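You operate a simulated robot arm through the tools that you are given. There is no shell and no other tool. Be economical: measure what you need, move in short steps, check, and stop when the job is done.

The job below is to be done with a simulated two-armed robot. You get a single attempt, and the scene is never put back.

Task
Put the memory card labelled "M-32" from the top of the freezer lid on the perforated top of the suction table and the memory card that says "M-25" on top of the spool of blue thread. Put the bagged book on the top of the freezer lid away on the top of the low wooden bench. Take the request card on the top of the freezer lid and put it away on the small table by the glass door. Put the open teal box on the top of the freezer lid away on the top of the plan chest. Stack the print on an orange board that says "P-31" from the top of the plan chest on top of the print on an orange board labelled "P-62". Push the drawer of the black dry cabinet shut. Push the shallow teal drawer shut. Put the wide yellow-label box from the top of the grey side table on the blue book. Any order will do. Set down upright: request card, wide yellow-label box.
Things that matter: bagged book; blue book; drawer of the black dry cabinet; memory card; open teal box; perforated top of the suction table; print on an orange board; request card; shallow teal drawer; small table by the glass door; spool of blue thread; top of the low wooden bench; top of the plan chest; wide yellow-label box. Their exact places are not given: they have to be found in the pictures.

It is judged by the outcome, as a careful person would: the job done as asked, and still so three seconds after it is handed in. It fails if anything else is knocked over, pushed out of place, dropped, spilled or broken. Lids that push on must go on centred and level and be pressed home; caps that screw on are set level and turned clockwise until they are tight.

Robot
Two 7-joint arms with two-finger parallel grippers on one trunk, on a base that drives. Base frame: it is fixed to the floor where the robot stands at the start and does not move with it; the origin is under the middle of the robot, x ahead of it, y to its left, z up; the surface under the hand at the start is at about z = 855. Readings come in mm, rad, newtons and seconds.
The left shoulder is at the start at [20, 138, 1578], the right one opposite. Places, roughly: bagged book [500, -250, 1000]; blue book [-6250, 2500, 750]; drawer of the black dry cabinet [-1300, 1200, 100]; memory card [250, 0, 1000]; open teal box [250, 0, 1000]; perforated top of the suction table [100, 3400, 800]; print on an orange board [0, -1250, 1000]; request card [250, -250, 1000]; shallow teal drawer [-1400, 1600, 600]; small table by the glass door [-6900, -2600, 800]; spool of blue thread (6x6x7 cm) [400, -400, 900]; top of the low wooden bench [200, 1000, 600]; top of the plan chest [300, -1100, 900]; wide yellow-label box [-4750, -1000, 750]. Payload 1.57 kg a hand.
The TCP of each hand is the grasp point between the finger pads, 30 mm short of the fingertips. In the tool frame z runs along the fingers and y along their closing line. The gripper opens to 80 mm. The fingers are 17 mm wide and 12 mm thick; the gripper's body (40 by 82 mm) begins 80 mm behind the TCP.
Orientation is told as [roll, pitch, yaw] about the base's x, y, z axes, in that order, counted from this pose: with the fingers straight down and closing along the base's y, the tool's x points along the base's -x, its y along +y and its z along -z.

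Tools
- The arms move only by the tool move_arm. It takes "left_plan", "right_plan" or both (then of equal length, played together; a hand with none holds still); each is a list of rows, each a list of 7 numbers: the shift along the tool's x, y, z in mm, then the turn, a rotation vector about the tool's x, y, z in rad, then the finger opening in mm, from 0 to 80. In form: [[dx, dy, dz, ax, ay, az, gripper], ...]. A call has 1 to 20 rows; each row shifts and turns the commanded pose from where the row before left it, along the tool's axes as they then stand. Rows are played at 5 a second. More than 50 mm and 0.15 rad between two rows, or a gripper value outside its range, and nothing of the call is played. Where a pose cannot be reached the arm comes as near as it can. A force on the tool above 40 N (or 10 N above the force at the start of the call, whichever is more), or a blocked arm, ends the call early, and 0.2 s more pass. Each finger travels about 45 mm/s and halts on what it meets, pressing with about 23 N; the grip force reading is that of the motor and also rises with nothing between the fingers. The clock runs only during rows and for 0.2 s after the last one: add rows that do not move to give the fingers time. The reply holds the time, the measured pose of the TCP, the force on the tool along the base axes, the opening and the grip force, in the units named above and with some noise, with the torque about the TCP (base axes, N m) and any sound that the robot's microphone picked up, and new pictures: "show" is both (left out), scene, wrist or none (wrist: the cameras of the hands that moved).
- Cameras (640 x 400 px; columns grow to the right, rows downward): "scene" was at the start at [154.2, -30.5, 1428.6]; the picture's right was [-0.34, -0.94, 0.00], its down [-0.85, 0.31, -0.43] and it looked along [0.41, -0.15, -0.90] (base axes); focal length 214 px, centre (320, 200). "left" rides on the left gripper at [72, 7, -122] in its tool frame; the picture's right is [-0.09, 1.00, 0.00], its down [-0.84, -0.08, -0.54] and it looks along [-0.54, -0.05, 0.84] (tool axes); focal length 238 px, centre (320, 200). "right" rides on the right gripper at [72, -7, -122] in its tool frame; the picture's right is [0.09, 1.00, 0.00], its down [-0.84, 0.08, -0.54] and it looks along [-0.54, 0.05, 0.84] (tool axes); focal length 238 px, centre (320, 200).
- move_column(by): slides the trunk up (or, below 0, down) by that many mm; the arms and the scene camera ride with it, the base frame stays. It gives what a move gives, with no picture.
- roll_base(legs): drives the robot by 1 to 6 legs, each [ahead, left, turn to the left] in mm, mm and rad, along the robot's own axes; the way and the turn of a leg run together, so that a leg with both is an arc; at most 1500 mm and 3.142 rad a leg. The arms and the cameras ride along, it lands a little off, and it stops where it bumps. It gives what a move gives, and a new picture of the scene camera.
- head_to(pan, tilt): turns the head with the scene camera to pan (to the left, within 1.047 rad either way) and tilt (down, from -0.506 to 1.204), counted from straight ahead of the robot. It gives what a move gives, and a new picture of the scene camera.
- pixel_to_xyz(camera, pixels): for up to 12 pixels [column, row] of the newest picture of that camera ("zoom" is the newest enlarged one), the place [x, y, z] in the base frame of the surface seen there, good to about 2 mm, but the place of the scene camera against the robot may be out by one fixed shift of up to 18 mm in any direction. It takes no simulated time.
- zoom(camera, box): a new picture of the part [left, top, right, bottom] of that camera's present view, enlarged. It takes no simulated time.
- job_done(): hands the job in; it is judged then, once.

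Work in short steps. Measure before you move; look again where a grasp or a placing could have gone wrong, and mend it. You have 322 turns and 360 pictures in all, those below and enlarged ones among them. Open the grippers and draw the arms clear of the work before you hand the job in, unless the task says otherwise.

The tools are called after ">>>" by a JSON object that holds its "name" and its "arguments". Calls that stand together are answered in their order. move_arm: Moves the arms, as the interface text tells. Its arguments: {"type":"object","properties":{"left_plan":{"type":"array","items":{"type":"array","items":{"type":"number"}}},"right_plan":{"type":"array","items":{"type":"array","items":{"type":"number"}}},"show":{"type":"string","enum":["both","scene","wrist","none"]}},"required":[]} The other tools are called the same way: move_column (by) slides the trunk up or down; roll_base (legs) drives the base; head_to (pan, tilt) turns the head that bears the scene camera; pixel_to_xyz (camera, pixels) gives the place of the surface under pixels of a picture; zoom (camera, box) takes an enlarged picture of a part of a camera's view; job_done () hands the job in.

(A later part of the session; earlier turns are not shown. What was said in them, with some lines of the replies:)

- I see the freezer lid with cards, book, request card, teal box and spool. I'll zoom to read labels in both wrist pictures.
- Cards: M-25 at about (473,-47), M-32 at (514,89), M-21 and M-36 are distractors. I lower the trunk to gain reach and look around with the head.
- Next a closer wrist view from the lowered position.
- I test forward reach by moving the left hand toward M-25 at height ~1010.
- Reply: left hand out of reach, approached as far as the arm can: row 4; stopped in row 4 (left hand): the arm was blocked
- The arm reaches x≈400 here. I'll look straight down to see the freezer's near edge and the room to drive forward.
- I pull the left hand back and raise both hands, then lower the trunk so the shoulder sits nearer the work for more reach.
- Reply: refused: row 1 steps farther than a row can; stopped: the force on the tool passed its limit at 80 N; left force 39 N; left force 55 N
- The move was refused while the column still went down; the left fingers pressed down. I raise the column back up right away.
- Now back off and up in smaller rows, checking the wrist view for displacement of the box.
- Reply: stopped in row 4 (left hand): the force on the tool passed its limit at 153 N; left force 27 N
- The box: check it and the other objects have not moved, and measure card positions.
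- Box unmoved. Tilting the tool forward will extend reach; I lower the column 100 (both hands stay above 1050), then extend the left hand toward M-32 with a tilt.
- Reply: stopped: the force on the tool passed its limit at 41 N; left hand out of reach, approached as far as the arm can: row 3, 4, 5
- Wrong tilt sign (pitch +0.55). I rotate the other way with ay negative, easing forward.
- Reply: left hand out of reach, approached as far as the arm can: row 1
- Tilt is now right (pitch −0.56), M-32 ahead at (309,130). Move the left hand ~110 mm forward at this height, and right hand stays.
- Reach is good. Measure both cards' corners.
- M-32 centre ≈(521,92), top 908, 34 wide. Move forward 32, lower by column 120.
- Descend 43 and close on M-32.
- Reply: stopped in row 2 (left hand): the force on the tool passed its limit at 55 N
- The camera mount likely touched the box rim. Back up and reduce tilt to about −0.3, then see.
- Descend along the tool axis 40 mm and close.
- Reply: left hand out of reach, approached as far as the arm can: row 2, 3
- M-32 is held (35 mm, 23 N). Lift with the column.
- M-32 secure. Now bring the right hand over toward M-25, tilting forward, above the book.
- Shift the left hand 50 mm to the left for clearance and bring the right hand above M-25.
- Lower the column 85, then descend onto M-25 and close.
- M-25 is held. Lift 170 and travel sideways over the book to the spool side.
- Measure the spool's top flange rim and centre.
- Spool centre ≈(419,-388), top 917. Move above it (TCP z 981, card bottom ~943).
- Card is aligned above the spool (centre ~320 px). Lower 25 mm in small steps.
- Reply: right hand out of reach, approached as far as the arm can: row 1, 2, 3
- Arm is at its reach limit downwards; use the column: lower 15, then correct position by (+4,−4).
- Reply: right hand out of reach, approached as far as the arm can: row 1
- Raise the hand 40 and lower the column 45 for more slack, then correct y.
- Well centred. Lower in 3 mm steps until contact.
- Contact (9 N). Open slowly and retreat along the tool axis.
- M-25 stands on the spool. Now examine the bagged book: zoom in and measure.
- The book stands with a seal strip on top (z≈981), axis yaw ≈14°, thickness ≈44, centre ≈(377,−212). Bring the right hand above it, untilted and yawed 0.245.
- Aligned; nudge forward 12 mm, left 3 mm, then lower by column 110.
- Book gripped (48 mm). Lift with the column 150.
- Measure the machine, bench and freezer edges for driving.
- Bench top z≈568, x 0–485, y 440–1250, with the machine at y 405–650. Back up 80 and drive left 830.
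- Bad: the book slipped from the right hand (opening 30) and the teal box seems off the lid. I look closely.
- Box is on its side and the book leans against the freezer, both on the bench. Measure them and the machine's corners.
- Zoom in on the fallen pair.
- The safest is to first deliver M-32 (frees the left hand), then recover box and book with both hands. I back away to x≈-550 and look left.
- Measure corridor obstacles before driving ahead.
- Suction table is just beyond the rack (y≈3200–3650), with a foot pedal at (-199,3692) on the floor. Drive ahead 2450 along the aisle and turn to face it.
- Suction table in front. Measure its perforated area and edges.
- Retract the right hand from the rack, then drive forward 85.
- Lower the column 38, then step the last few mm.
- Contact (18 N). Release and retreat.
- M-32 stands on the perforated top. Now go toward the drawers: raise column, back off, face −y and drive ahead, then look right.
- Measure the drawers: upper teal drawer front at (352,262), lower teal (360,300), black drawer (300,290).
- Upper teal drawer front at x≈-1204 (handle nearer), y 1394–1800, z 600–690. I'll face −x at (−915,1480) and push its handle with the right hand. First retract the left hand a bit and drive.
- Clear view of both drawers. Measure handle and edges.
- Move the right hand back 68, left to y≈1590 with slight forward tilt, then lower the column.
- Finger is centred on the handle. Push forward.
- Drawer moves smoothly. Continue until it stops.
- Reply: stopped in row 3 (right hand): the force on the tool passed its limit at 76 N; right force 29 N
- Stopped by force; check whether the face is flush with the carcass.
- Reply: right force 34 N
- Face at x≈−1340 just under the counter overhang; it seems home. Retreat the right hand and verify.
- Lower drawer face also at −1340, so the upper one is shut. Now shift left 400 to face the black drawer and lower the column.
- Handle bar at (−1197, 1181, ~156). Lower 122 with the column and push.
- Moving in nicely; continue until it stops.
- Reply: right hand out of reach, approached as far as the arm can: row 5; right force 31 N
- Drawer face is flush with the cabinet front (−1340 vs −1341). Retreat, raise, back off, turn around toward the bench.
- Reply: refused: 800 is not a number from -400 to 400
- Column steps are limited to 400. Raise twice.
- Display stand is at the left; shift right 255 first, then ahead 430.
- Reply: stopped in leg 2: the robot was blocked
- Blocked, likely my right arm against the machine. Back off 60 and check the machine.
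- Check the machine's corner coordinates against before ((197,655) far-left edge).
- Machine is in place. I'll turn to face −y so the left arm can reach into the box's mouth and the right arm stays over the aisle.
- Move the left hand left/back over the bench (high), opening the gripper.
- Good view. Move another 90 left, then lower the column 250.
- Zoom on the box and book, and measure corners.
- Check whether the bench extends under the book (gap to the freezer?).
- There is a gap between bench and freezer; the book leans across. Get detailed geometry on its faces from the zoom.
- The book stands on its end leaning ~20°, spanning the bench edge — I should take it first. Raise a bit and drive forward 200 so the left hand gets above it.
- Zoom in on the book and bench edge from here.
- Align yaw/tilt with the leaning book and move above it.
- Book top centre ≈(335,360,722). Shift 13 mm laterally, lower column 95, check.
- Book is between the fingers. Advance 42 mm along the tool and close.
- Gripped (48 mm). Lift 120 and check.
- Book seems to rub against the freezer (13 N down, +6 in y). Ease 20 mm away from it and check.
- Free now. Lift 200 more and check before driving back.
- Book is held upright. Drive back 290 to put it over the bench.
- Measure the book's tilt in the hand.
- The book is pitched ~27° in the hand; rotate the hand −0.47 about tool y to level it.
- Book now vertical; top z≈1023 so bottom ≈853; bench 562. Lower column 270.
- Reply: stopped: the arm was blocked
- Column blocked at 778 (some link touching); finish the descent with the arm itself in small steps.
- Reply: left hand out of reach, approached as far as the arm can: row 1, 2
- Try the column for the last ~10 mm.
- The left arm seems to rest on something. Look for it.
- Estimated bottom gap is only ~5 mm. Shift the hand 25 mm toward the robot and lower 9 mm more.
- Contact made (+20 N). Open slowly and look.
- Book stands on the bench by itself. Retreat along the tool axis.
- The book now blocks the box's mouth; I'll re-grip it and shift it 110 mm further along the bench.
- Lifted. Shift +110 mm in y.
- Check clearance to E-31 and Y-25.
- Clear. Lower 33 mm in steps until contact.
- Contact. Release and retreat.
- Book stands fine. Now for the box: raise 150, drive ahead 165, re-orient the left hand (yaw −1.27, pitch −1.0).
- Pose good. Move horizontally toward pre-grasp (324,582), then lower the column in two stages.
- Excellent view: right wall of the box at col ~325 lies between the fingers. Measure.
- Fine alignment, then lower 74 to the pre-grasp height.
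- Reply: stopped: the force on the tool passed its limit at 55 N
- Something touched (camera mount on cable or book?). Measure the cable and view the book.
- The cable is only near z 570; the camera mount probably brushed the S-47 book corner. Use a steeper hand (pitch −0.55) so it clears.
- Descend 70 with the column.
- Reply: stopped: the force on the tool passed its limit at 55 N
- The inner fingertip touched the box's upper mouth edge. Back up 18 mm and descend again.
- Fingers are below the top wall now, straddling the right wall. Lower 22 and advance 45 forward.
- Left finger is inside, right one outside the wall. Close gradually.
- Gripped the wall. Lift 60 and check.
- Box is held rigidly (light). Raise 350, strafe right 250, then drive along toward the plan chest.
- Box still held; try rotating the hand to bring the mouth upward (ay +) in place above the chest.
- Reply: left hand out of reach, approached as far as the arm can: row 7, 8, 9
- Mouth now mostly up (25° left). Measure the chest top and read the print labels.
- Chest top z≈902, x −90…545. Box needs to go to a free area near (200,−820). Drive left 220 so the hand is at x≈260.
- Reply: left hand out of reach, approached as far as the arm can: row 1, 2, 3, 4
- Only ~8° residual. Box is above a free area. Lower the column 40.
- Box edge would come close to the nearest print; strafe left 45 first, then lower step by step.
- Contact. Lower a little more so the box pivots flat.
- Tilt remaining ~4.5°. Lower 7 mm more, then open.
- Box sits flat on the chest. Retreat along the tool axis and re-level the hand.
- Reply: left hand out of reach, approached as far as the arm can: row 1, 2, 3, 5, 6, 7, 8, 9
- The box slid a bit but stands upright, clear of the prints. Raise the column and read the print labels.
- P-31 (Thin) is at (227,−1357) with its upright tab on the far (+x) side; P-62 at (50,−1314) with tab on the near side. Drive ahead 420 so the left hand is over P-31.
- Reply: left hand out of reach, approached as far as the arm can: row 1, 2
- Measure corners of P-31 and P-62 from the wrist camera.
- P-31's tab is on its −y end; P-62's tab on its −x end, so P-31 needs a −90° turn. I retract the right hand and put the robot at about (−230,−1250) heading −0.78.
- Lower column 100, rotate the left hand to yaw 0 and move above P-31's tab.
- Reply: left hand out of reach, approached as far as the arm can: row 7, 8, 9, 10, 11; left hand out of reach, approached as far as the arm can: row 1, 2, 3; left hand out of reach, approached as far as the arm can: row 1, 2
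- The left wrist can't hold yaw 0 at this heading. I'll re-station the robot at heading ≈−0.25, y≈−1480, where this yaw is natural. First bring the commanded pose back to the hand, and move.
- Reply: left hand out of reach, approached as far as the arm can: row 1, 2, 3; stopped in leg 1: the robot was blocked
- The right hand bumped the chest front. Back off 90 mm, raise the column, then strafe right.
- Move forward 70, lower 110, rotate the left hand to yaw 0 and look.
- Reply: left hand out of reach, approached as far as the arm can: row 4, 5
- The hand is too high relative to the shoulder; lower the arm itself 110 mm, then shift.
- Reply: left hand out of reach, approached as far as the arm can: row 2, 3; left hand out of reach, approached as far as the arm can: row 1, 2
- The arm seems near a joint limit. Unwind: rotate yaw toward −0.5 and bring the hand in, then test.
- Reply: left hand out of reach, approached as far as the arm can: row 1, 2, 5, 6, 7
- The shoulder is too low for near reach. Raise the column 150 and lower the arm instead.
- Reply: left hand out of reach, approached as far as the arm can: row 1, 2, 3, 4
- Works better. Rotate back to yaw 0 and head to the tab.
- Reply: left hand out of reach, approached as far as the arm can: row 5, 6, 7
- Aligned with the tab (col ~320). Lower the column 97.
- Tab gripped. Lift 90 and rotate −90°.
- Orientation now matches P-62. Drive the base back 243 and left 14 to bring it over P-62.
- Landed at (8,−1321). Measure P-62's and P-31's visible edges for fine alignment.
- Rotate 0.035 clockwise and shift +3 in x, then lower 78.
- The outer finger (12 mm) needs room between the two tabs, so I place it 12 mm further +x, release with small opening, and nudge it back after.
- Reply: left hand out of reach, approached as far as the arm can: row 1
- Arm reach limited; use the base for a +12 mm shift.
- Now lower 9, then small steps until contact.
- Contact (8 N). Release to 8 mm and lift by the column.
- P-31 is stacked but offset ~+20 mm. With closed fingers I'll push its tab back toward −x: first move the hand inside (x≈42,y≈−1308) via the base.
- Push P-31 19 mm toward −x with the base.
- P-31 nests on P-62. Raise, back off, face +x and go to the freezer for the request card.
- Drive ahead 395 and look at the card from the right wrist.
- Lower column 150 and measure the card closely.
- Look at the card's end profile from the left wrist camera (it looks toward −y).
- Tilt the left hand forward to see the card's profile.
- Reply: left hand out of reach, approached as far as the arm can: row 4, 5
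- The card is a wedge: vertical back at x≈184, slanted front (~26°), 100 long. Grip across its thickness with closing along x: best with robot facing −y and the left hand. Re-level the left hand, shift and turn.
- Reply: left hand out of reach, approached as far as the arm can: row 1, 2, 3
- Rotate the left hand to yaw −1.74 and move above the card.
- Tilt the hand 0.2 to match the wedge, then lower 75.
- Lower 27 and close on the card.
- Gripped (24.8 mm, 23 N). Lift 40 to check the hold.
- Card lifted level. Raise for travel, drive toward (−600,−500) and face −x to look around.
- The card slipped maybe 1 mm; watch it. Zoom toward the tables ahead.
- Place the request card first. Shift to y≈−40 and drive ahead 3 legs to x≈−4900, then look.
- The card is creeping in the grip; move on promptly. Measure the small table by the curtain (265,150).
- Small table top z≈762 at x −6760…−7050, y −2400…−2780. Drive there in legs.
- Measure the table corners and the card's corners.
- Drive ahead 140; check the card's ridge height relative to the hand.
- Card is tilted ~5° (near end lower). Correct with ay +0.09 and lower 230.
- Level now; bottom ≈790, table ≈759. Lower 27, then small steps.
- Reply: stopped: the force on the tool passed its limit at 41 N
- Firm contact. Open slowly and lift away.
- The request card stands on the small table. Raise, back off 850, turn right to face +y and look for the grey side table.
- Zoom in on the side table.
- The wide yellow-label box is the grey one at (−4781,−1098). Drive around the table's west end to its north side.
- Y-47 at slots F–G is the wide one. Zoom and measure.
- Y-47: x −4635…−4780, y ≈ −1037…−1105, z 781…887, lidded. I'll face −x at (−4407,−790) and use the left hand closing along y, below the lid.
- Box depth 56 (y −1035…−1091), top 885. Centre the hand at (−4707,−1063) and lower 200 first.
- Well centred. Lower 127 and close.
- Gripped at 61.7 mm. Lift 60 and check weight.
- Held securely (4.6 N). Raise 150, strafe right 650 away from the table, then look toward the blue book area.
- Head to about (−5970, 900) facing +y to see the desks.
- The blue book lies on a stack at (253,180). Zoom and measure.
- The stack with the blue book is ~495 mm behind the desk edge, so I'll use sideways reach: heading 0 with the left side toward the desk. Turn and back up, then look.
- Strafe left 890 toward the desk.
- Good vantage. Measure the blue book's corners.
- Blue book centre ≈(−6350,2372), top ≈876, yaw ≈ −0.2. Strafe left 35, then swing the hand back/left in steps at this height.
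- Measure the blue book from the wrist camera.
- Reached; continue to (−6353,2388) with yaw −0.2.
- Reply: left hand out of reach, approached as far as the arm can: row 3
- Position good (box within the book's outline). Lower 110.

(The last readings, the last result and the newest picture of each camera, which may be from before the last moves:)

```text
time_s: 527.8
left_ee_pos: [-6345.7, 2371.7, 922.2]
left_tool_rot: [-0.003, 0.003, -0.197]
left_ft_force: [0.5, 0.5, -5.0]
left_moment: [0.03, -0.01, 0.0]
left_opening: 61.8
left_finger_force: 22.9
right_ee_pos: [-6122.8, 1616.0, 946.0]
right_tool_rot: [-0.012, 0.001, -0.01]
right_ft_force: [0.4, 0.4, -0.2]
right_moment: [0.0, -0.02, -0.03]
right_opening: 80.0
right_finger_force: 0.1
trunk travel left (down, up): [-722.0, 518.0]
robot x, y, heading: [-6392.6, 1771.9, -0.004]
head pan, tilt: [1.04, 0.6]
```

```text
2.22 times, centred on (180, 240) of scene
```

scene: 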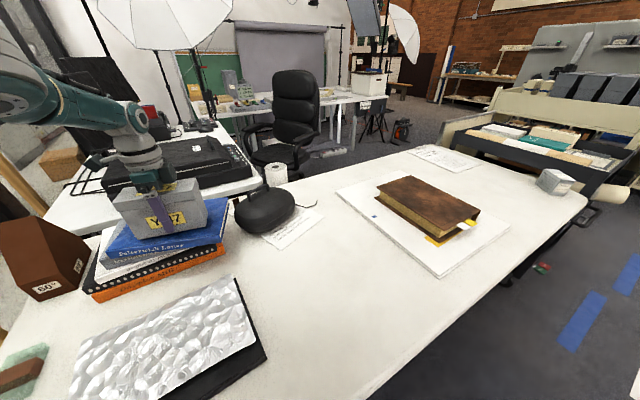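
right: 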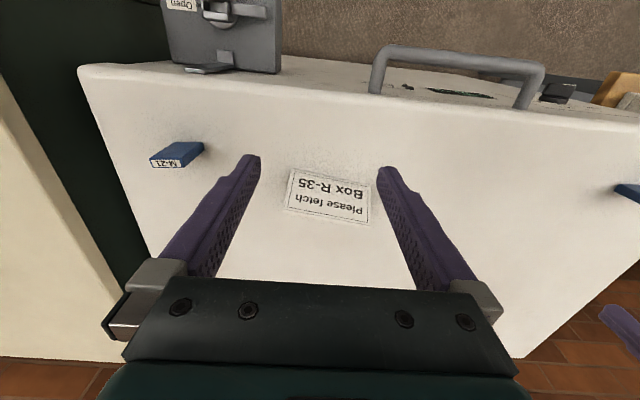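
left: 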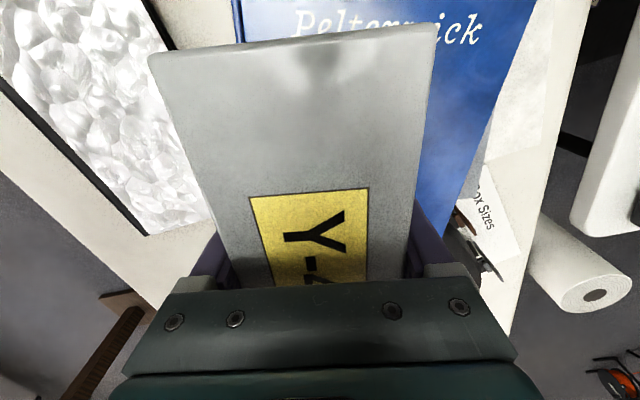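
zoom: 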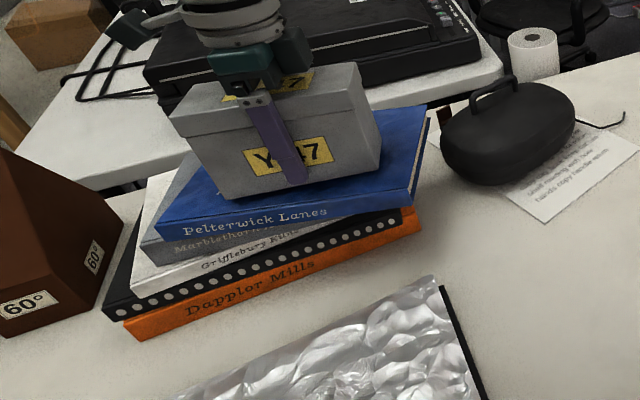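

Box lies within the book's outline (≈24 mm front margin). Lower in small steps to contact.

>>> {"name": "move_column", "arguments": {"by": -8}}

>>> {"name": "move_column", "arguments": {"by": -3}}

>>> {"name": "move_column", "arguments": {"by": -2}}

```text
time_s: 528.4
left_ee_pos: [-6345.7, 2372.7, 916.3]
left_tool_rot: [-0.001, 0.003, -0.194]
left_ft_force: [-0.7, -1.2, 5.0]
left_moment: [0.13, -0.17, -0.03]
left_opening: 61.8
left_finger_force: 23.4
right_ee_pos: [-6123.8, 1617.3, 938.3]
right_tool_rot: [-0.013, 0.0, -0.012]
right_ft_force: [0.6, -0.2, 0.2]
right_moment: [0.01, 0.02, 0.01]
right_opening: 79.7
right_finger_force: 0.0
trunk travel left (down, up): [-714.0, 526.0]
robot x, y, heading: [-6393.8, 1770.2, -0.005]
head pan, tilt: [1.04, 0.6]
```

```text
time_s: 528.9
left_ee_pos: [-6346.6, 2374.4, 913.4]
left_tool_rot: [0.001, 0.004, -0.196]
left_ft_force: [-1.1, -7.1, 27.1]
left_moment: [0.26, -0.03, -0.02]
left_opening: 62.0
left_finger_force: 22.8
right_ee_pos: [-6122.8, 1617.0, 933.7]
right_tool_rot: [-0.013, 0.001, -0.014]
right_ft_force: [-0.2, 0.1, -1.0]
right_moment: [-0.02, -0.04, -0.01]
right_opening: 80.0
right_finger_force: 0.0
trunk travel left (down, up): [-711.0, 529.0]
robot x, y, heading: [-6393.3, 1771.4, -0.005]
head pan, tilt: [1.04, 0.6]
```

```text
time_s: 529.4
left_ee_pos: [-6346.0, 2374.6, 911.1]
left_tool_rot: [0.0, 0.001, -0.195]
left_ft_force: [-0.9, -3.2, 24.0]
left_moment: [0.11, 0.0, 0.03]
left_opening: 62.1
left_finger_force: 22.6
right_ee_pos: [-6122.0, 1618.5, 932.2]
right_tool_rot: [-0.014, 0.001, -0.012]
right_ft_force: [-0.3, -0.4, -0.4]
right_moment: [0.01, 0.0, 0.0]
right_opening: 80.3
right_finger_force: 0.0
trunk travel left (down, up): [-709.0, 531.0]
robot x, y, heading: [-6394.7, 1771.4, -0.009]
head pan, tilt: [1.04, 0.6]
```

Firmly down. Ease 2 mm up, open, and lift off.

>>> {"name": "move_column", "arguments": {"by": 2}}

>>> {"name": "move_arm", "arguments": {"left_plan": [[0, 0, 0, 0, 0, 0, 62], [0, 0, 0, 0, 0, 0, 65], [0, 0, 0, 0, 0, 0, 72], [0, 0, 0, 0, 0, 0, 80], [0, 0, 0, 0, 0, 0, 80]], "show": "none"}}

>>> {"name": "move_column", "arguments": {"by": 150}}

>>> {"name": "move_arm", "arguments": {"left_plan": [[0, 0, 0, 0, 0, 0, 80]], "show": "both"}}

```text
time_s: 530.0
left_ee_pos: [-6347.1, 2373.1, 912.0]
left_tool_rot: [-0.001, 0.004, -0.195]
left_ft_force: [0.8, 3.1, 4.8]
left_moment: [0.33, -0.33, 0.1]
left_opening: 61.5
left_finger_force: 23.0
right_ee_pos: [-6122.5, 1617.2, 934.1]
right_tool_rot: [-0.011, 0.001, -0.013]
right_ft_force: [-0.4, 0.0, 0.7]
right_moment: [0.01, -0.02, 0.0]
right_opening: 80.0
right_finger_force: 0.0
trunk travel left (down, up): [-711.0, 529.0]
robot x, y, heading: [-6389.1, 1771.6, -0.004]
head pan, tilt: [1.04, 0.6]
```

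```text
time_s: 531.1
left_ee_pos: [-6347.2, 2371.9, 911.9]
left_tool_rot: [-0.004, 0.004, -0.196]
left_ft_force: [-0.2, -0.5, -0.4]
left_moment: [0.02, -0.01, 0.0]
left_opening: 79.9
left_finger_force: 0.0
right_ee_pos: [-6123.5, 1616.6, 935.8]
right_tool_rot: [-0.014, 0.0, -0.012]
right_ft_force: [0.6, 0.0, -0.5]
right_moment: [-0.03, -0.02, -0.03]
right_opening: 79.9
right_finger_force: 0.0
trunk travel left (down, up): [-711.0, 529.0]
robot x, y, heading: [-6394.6, 1770.4, -0.003]
head pan, tilt: [1.04, 0.6]
```

```text
time_s: 532.9
left_ee_pos: [-6347.0, 2372.1, 1061.3]
left_tool_rot: [-0.003, 0.005, -0.194]
left_ft_force: [-0.3, 0.8, 0.3]
left_moment: [0.0, 0.0, 0.01]
left_opening: 80.1
left_finger_force: 0.1
right_ee_pos: [-6122.5, 1616.6, 1084.8]
right_tool_rot: [-0.015, 0.002, -0.013]
right_ft_force: [0.7, -0.3, 0.8]
right_moment: [0.01, -0.03, -0.03]
right_opening: 80.0
right_finger_force: 0.1
trunk travel left (down, up): [-861.0, 379.0]
robot x, y, heading: [-6390.6, 1773.7, -0.004]
head pan, tilt: [1.04, 0.6]
```

```text
time_s: 533.3
left_ee_pos: [-6346.2, 2371.5, 1061.5]
left_tool_rot: [-0.003, 0.003, -0.194]
left_ft_force: [-0.3, 0.5, -0.4]
left_moment: [0.01, -0.04, 0.03]
left_opening: 79.9
left_finger_force: 0.0
right_ee_pos: [-6122.0, 1616.1, 1084.3]
right_tool_rot: [-0.014, 0.0, -0.012]
right_ft_force: [-0.3, -0.4, 0.3]
right_moment: [-0.01, 0.01, 0.01]
right_opening: 79.8
right_finger_force: 0.1
trunk travel left (down, up): [-861.0, 379.0]
robot x, y, heading: [-6394.5, 1772.0, -0.004]
head pan, tilt: [1.04, 0.6]
```

scene: 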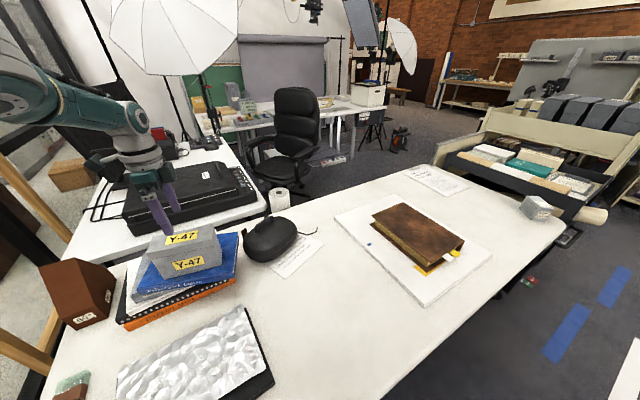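
left: 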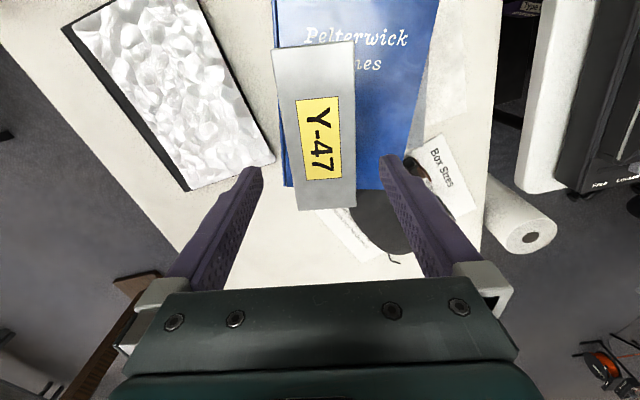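

Y-47 stands on the blue book. Draw the robot clear of the desk and take a last look.

>>> {"name": "roll_base", "arguments": {"legs": [[0, -600, 0]]}}

>>> {"name": "zoom", "arguments": {"camera": "scene", "box": [60, 120, 320, 300]}}

```text
time_s: 536.7
left_ee_pos: [-6349.6, 1769.4, 1061.4]
left_tool_rot: [-0.004, 0.005, -0.197]
left_ft_force: [-0.9, 0.1, 0.3]
left_moment: [-0.02, 0.02, 0.0]
left_opening: 80.1
left_finger_force: 0.0
right_ee_pos: [-6126.8, 1014.7, 1085.9]
right_tool_rot: [-0.014, 0.0, -0.014]
right_ft_force: [0.0, 1.0, -0.7]
right_moment: [-0.05, -0.01, 0.03]
right_opening: 80.2
right_finger_force: 0.1
trunk travel left (down, up): [-861.0, 379.0]
robot x, y, heading: [-6391.5, 1169.2, -0.012]
head pan, tilt: [1.04, 0.6]
```

scene: 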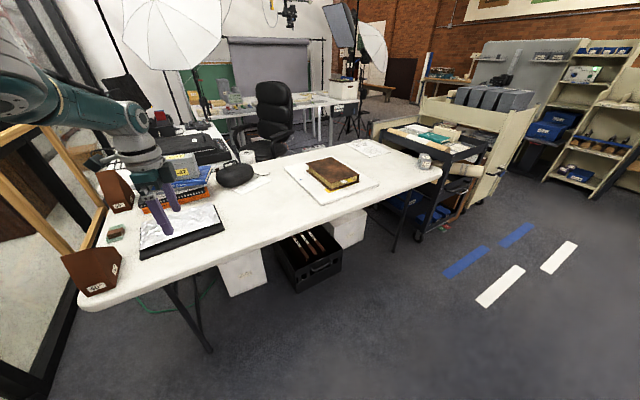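

```text
2.22 times, centred on (190, 210) of scene
```

zoom: 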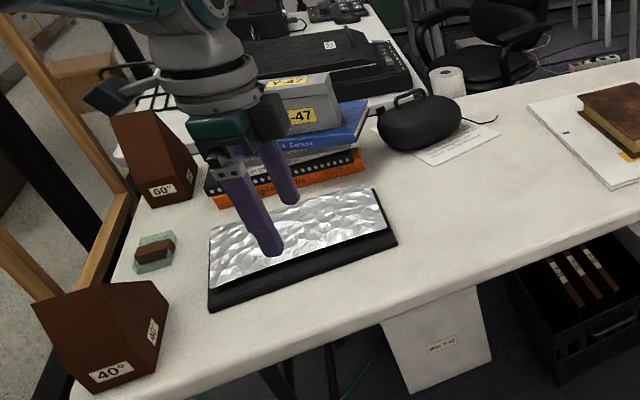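

Everything looks settled and both grippers are open and clear. I'm handing the job in.

>>> {"name": "job_done", "arguments": {}}

```text
The job is handed in.
```

I handed the job in with every item in its place and both drawers shut, but on the way I knocked the teal box and the bagged book off the freezer lid onto the wooden bench. That may count against the job, although I picked both up again.

- **M-32:** stands on the perforated top of the suction table.
- **M-25:** stands on the spool of blue thread.
- **Bagged book (S-47):** stands on end on the low wooden bench. I last saw it upright while I was retrieving the box beside it, and did not go back to check it before finishing.
- **Request card:** stands upright on the small table by the glass door.
- **Teal box:** sits flat and open side up on the plan chest. It slid a little when I pulled my hand out, but is clear of the prints.
- **P-31:** rests on P-62, lined up with it.
- **Drawers:** the black dry cabinet drawer and the upper (shallow) teal drawer are both pushed flush.
- **Yellow-label box (Y-47):** stands upright on the blue book.

I also bumped the front of the plan chest with a hand and stopped once with an arm against something beside the bench, probably the humidity machine. The machine had not shifted when I measured it afterwards. I did not check the chest itself, though later pictures show nothing out of place on it.
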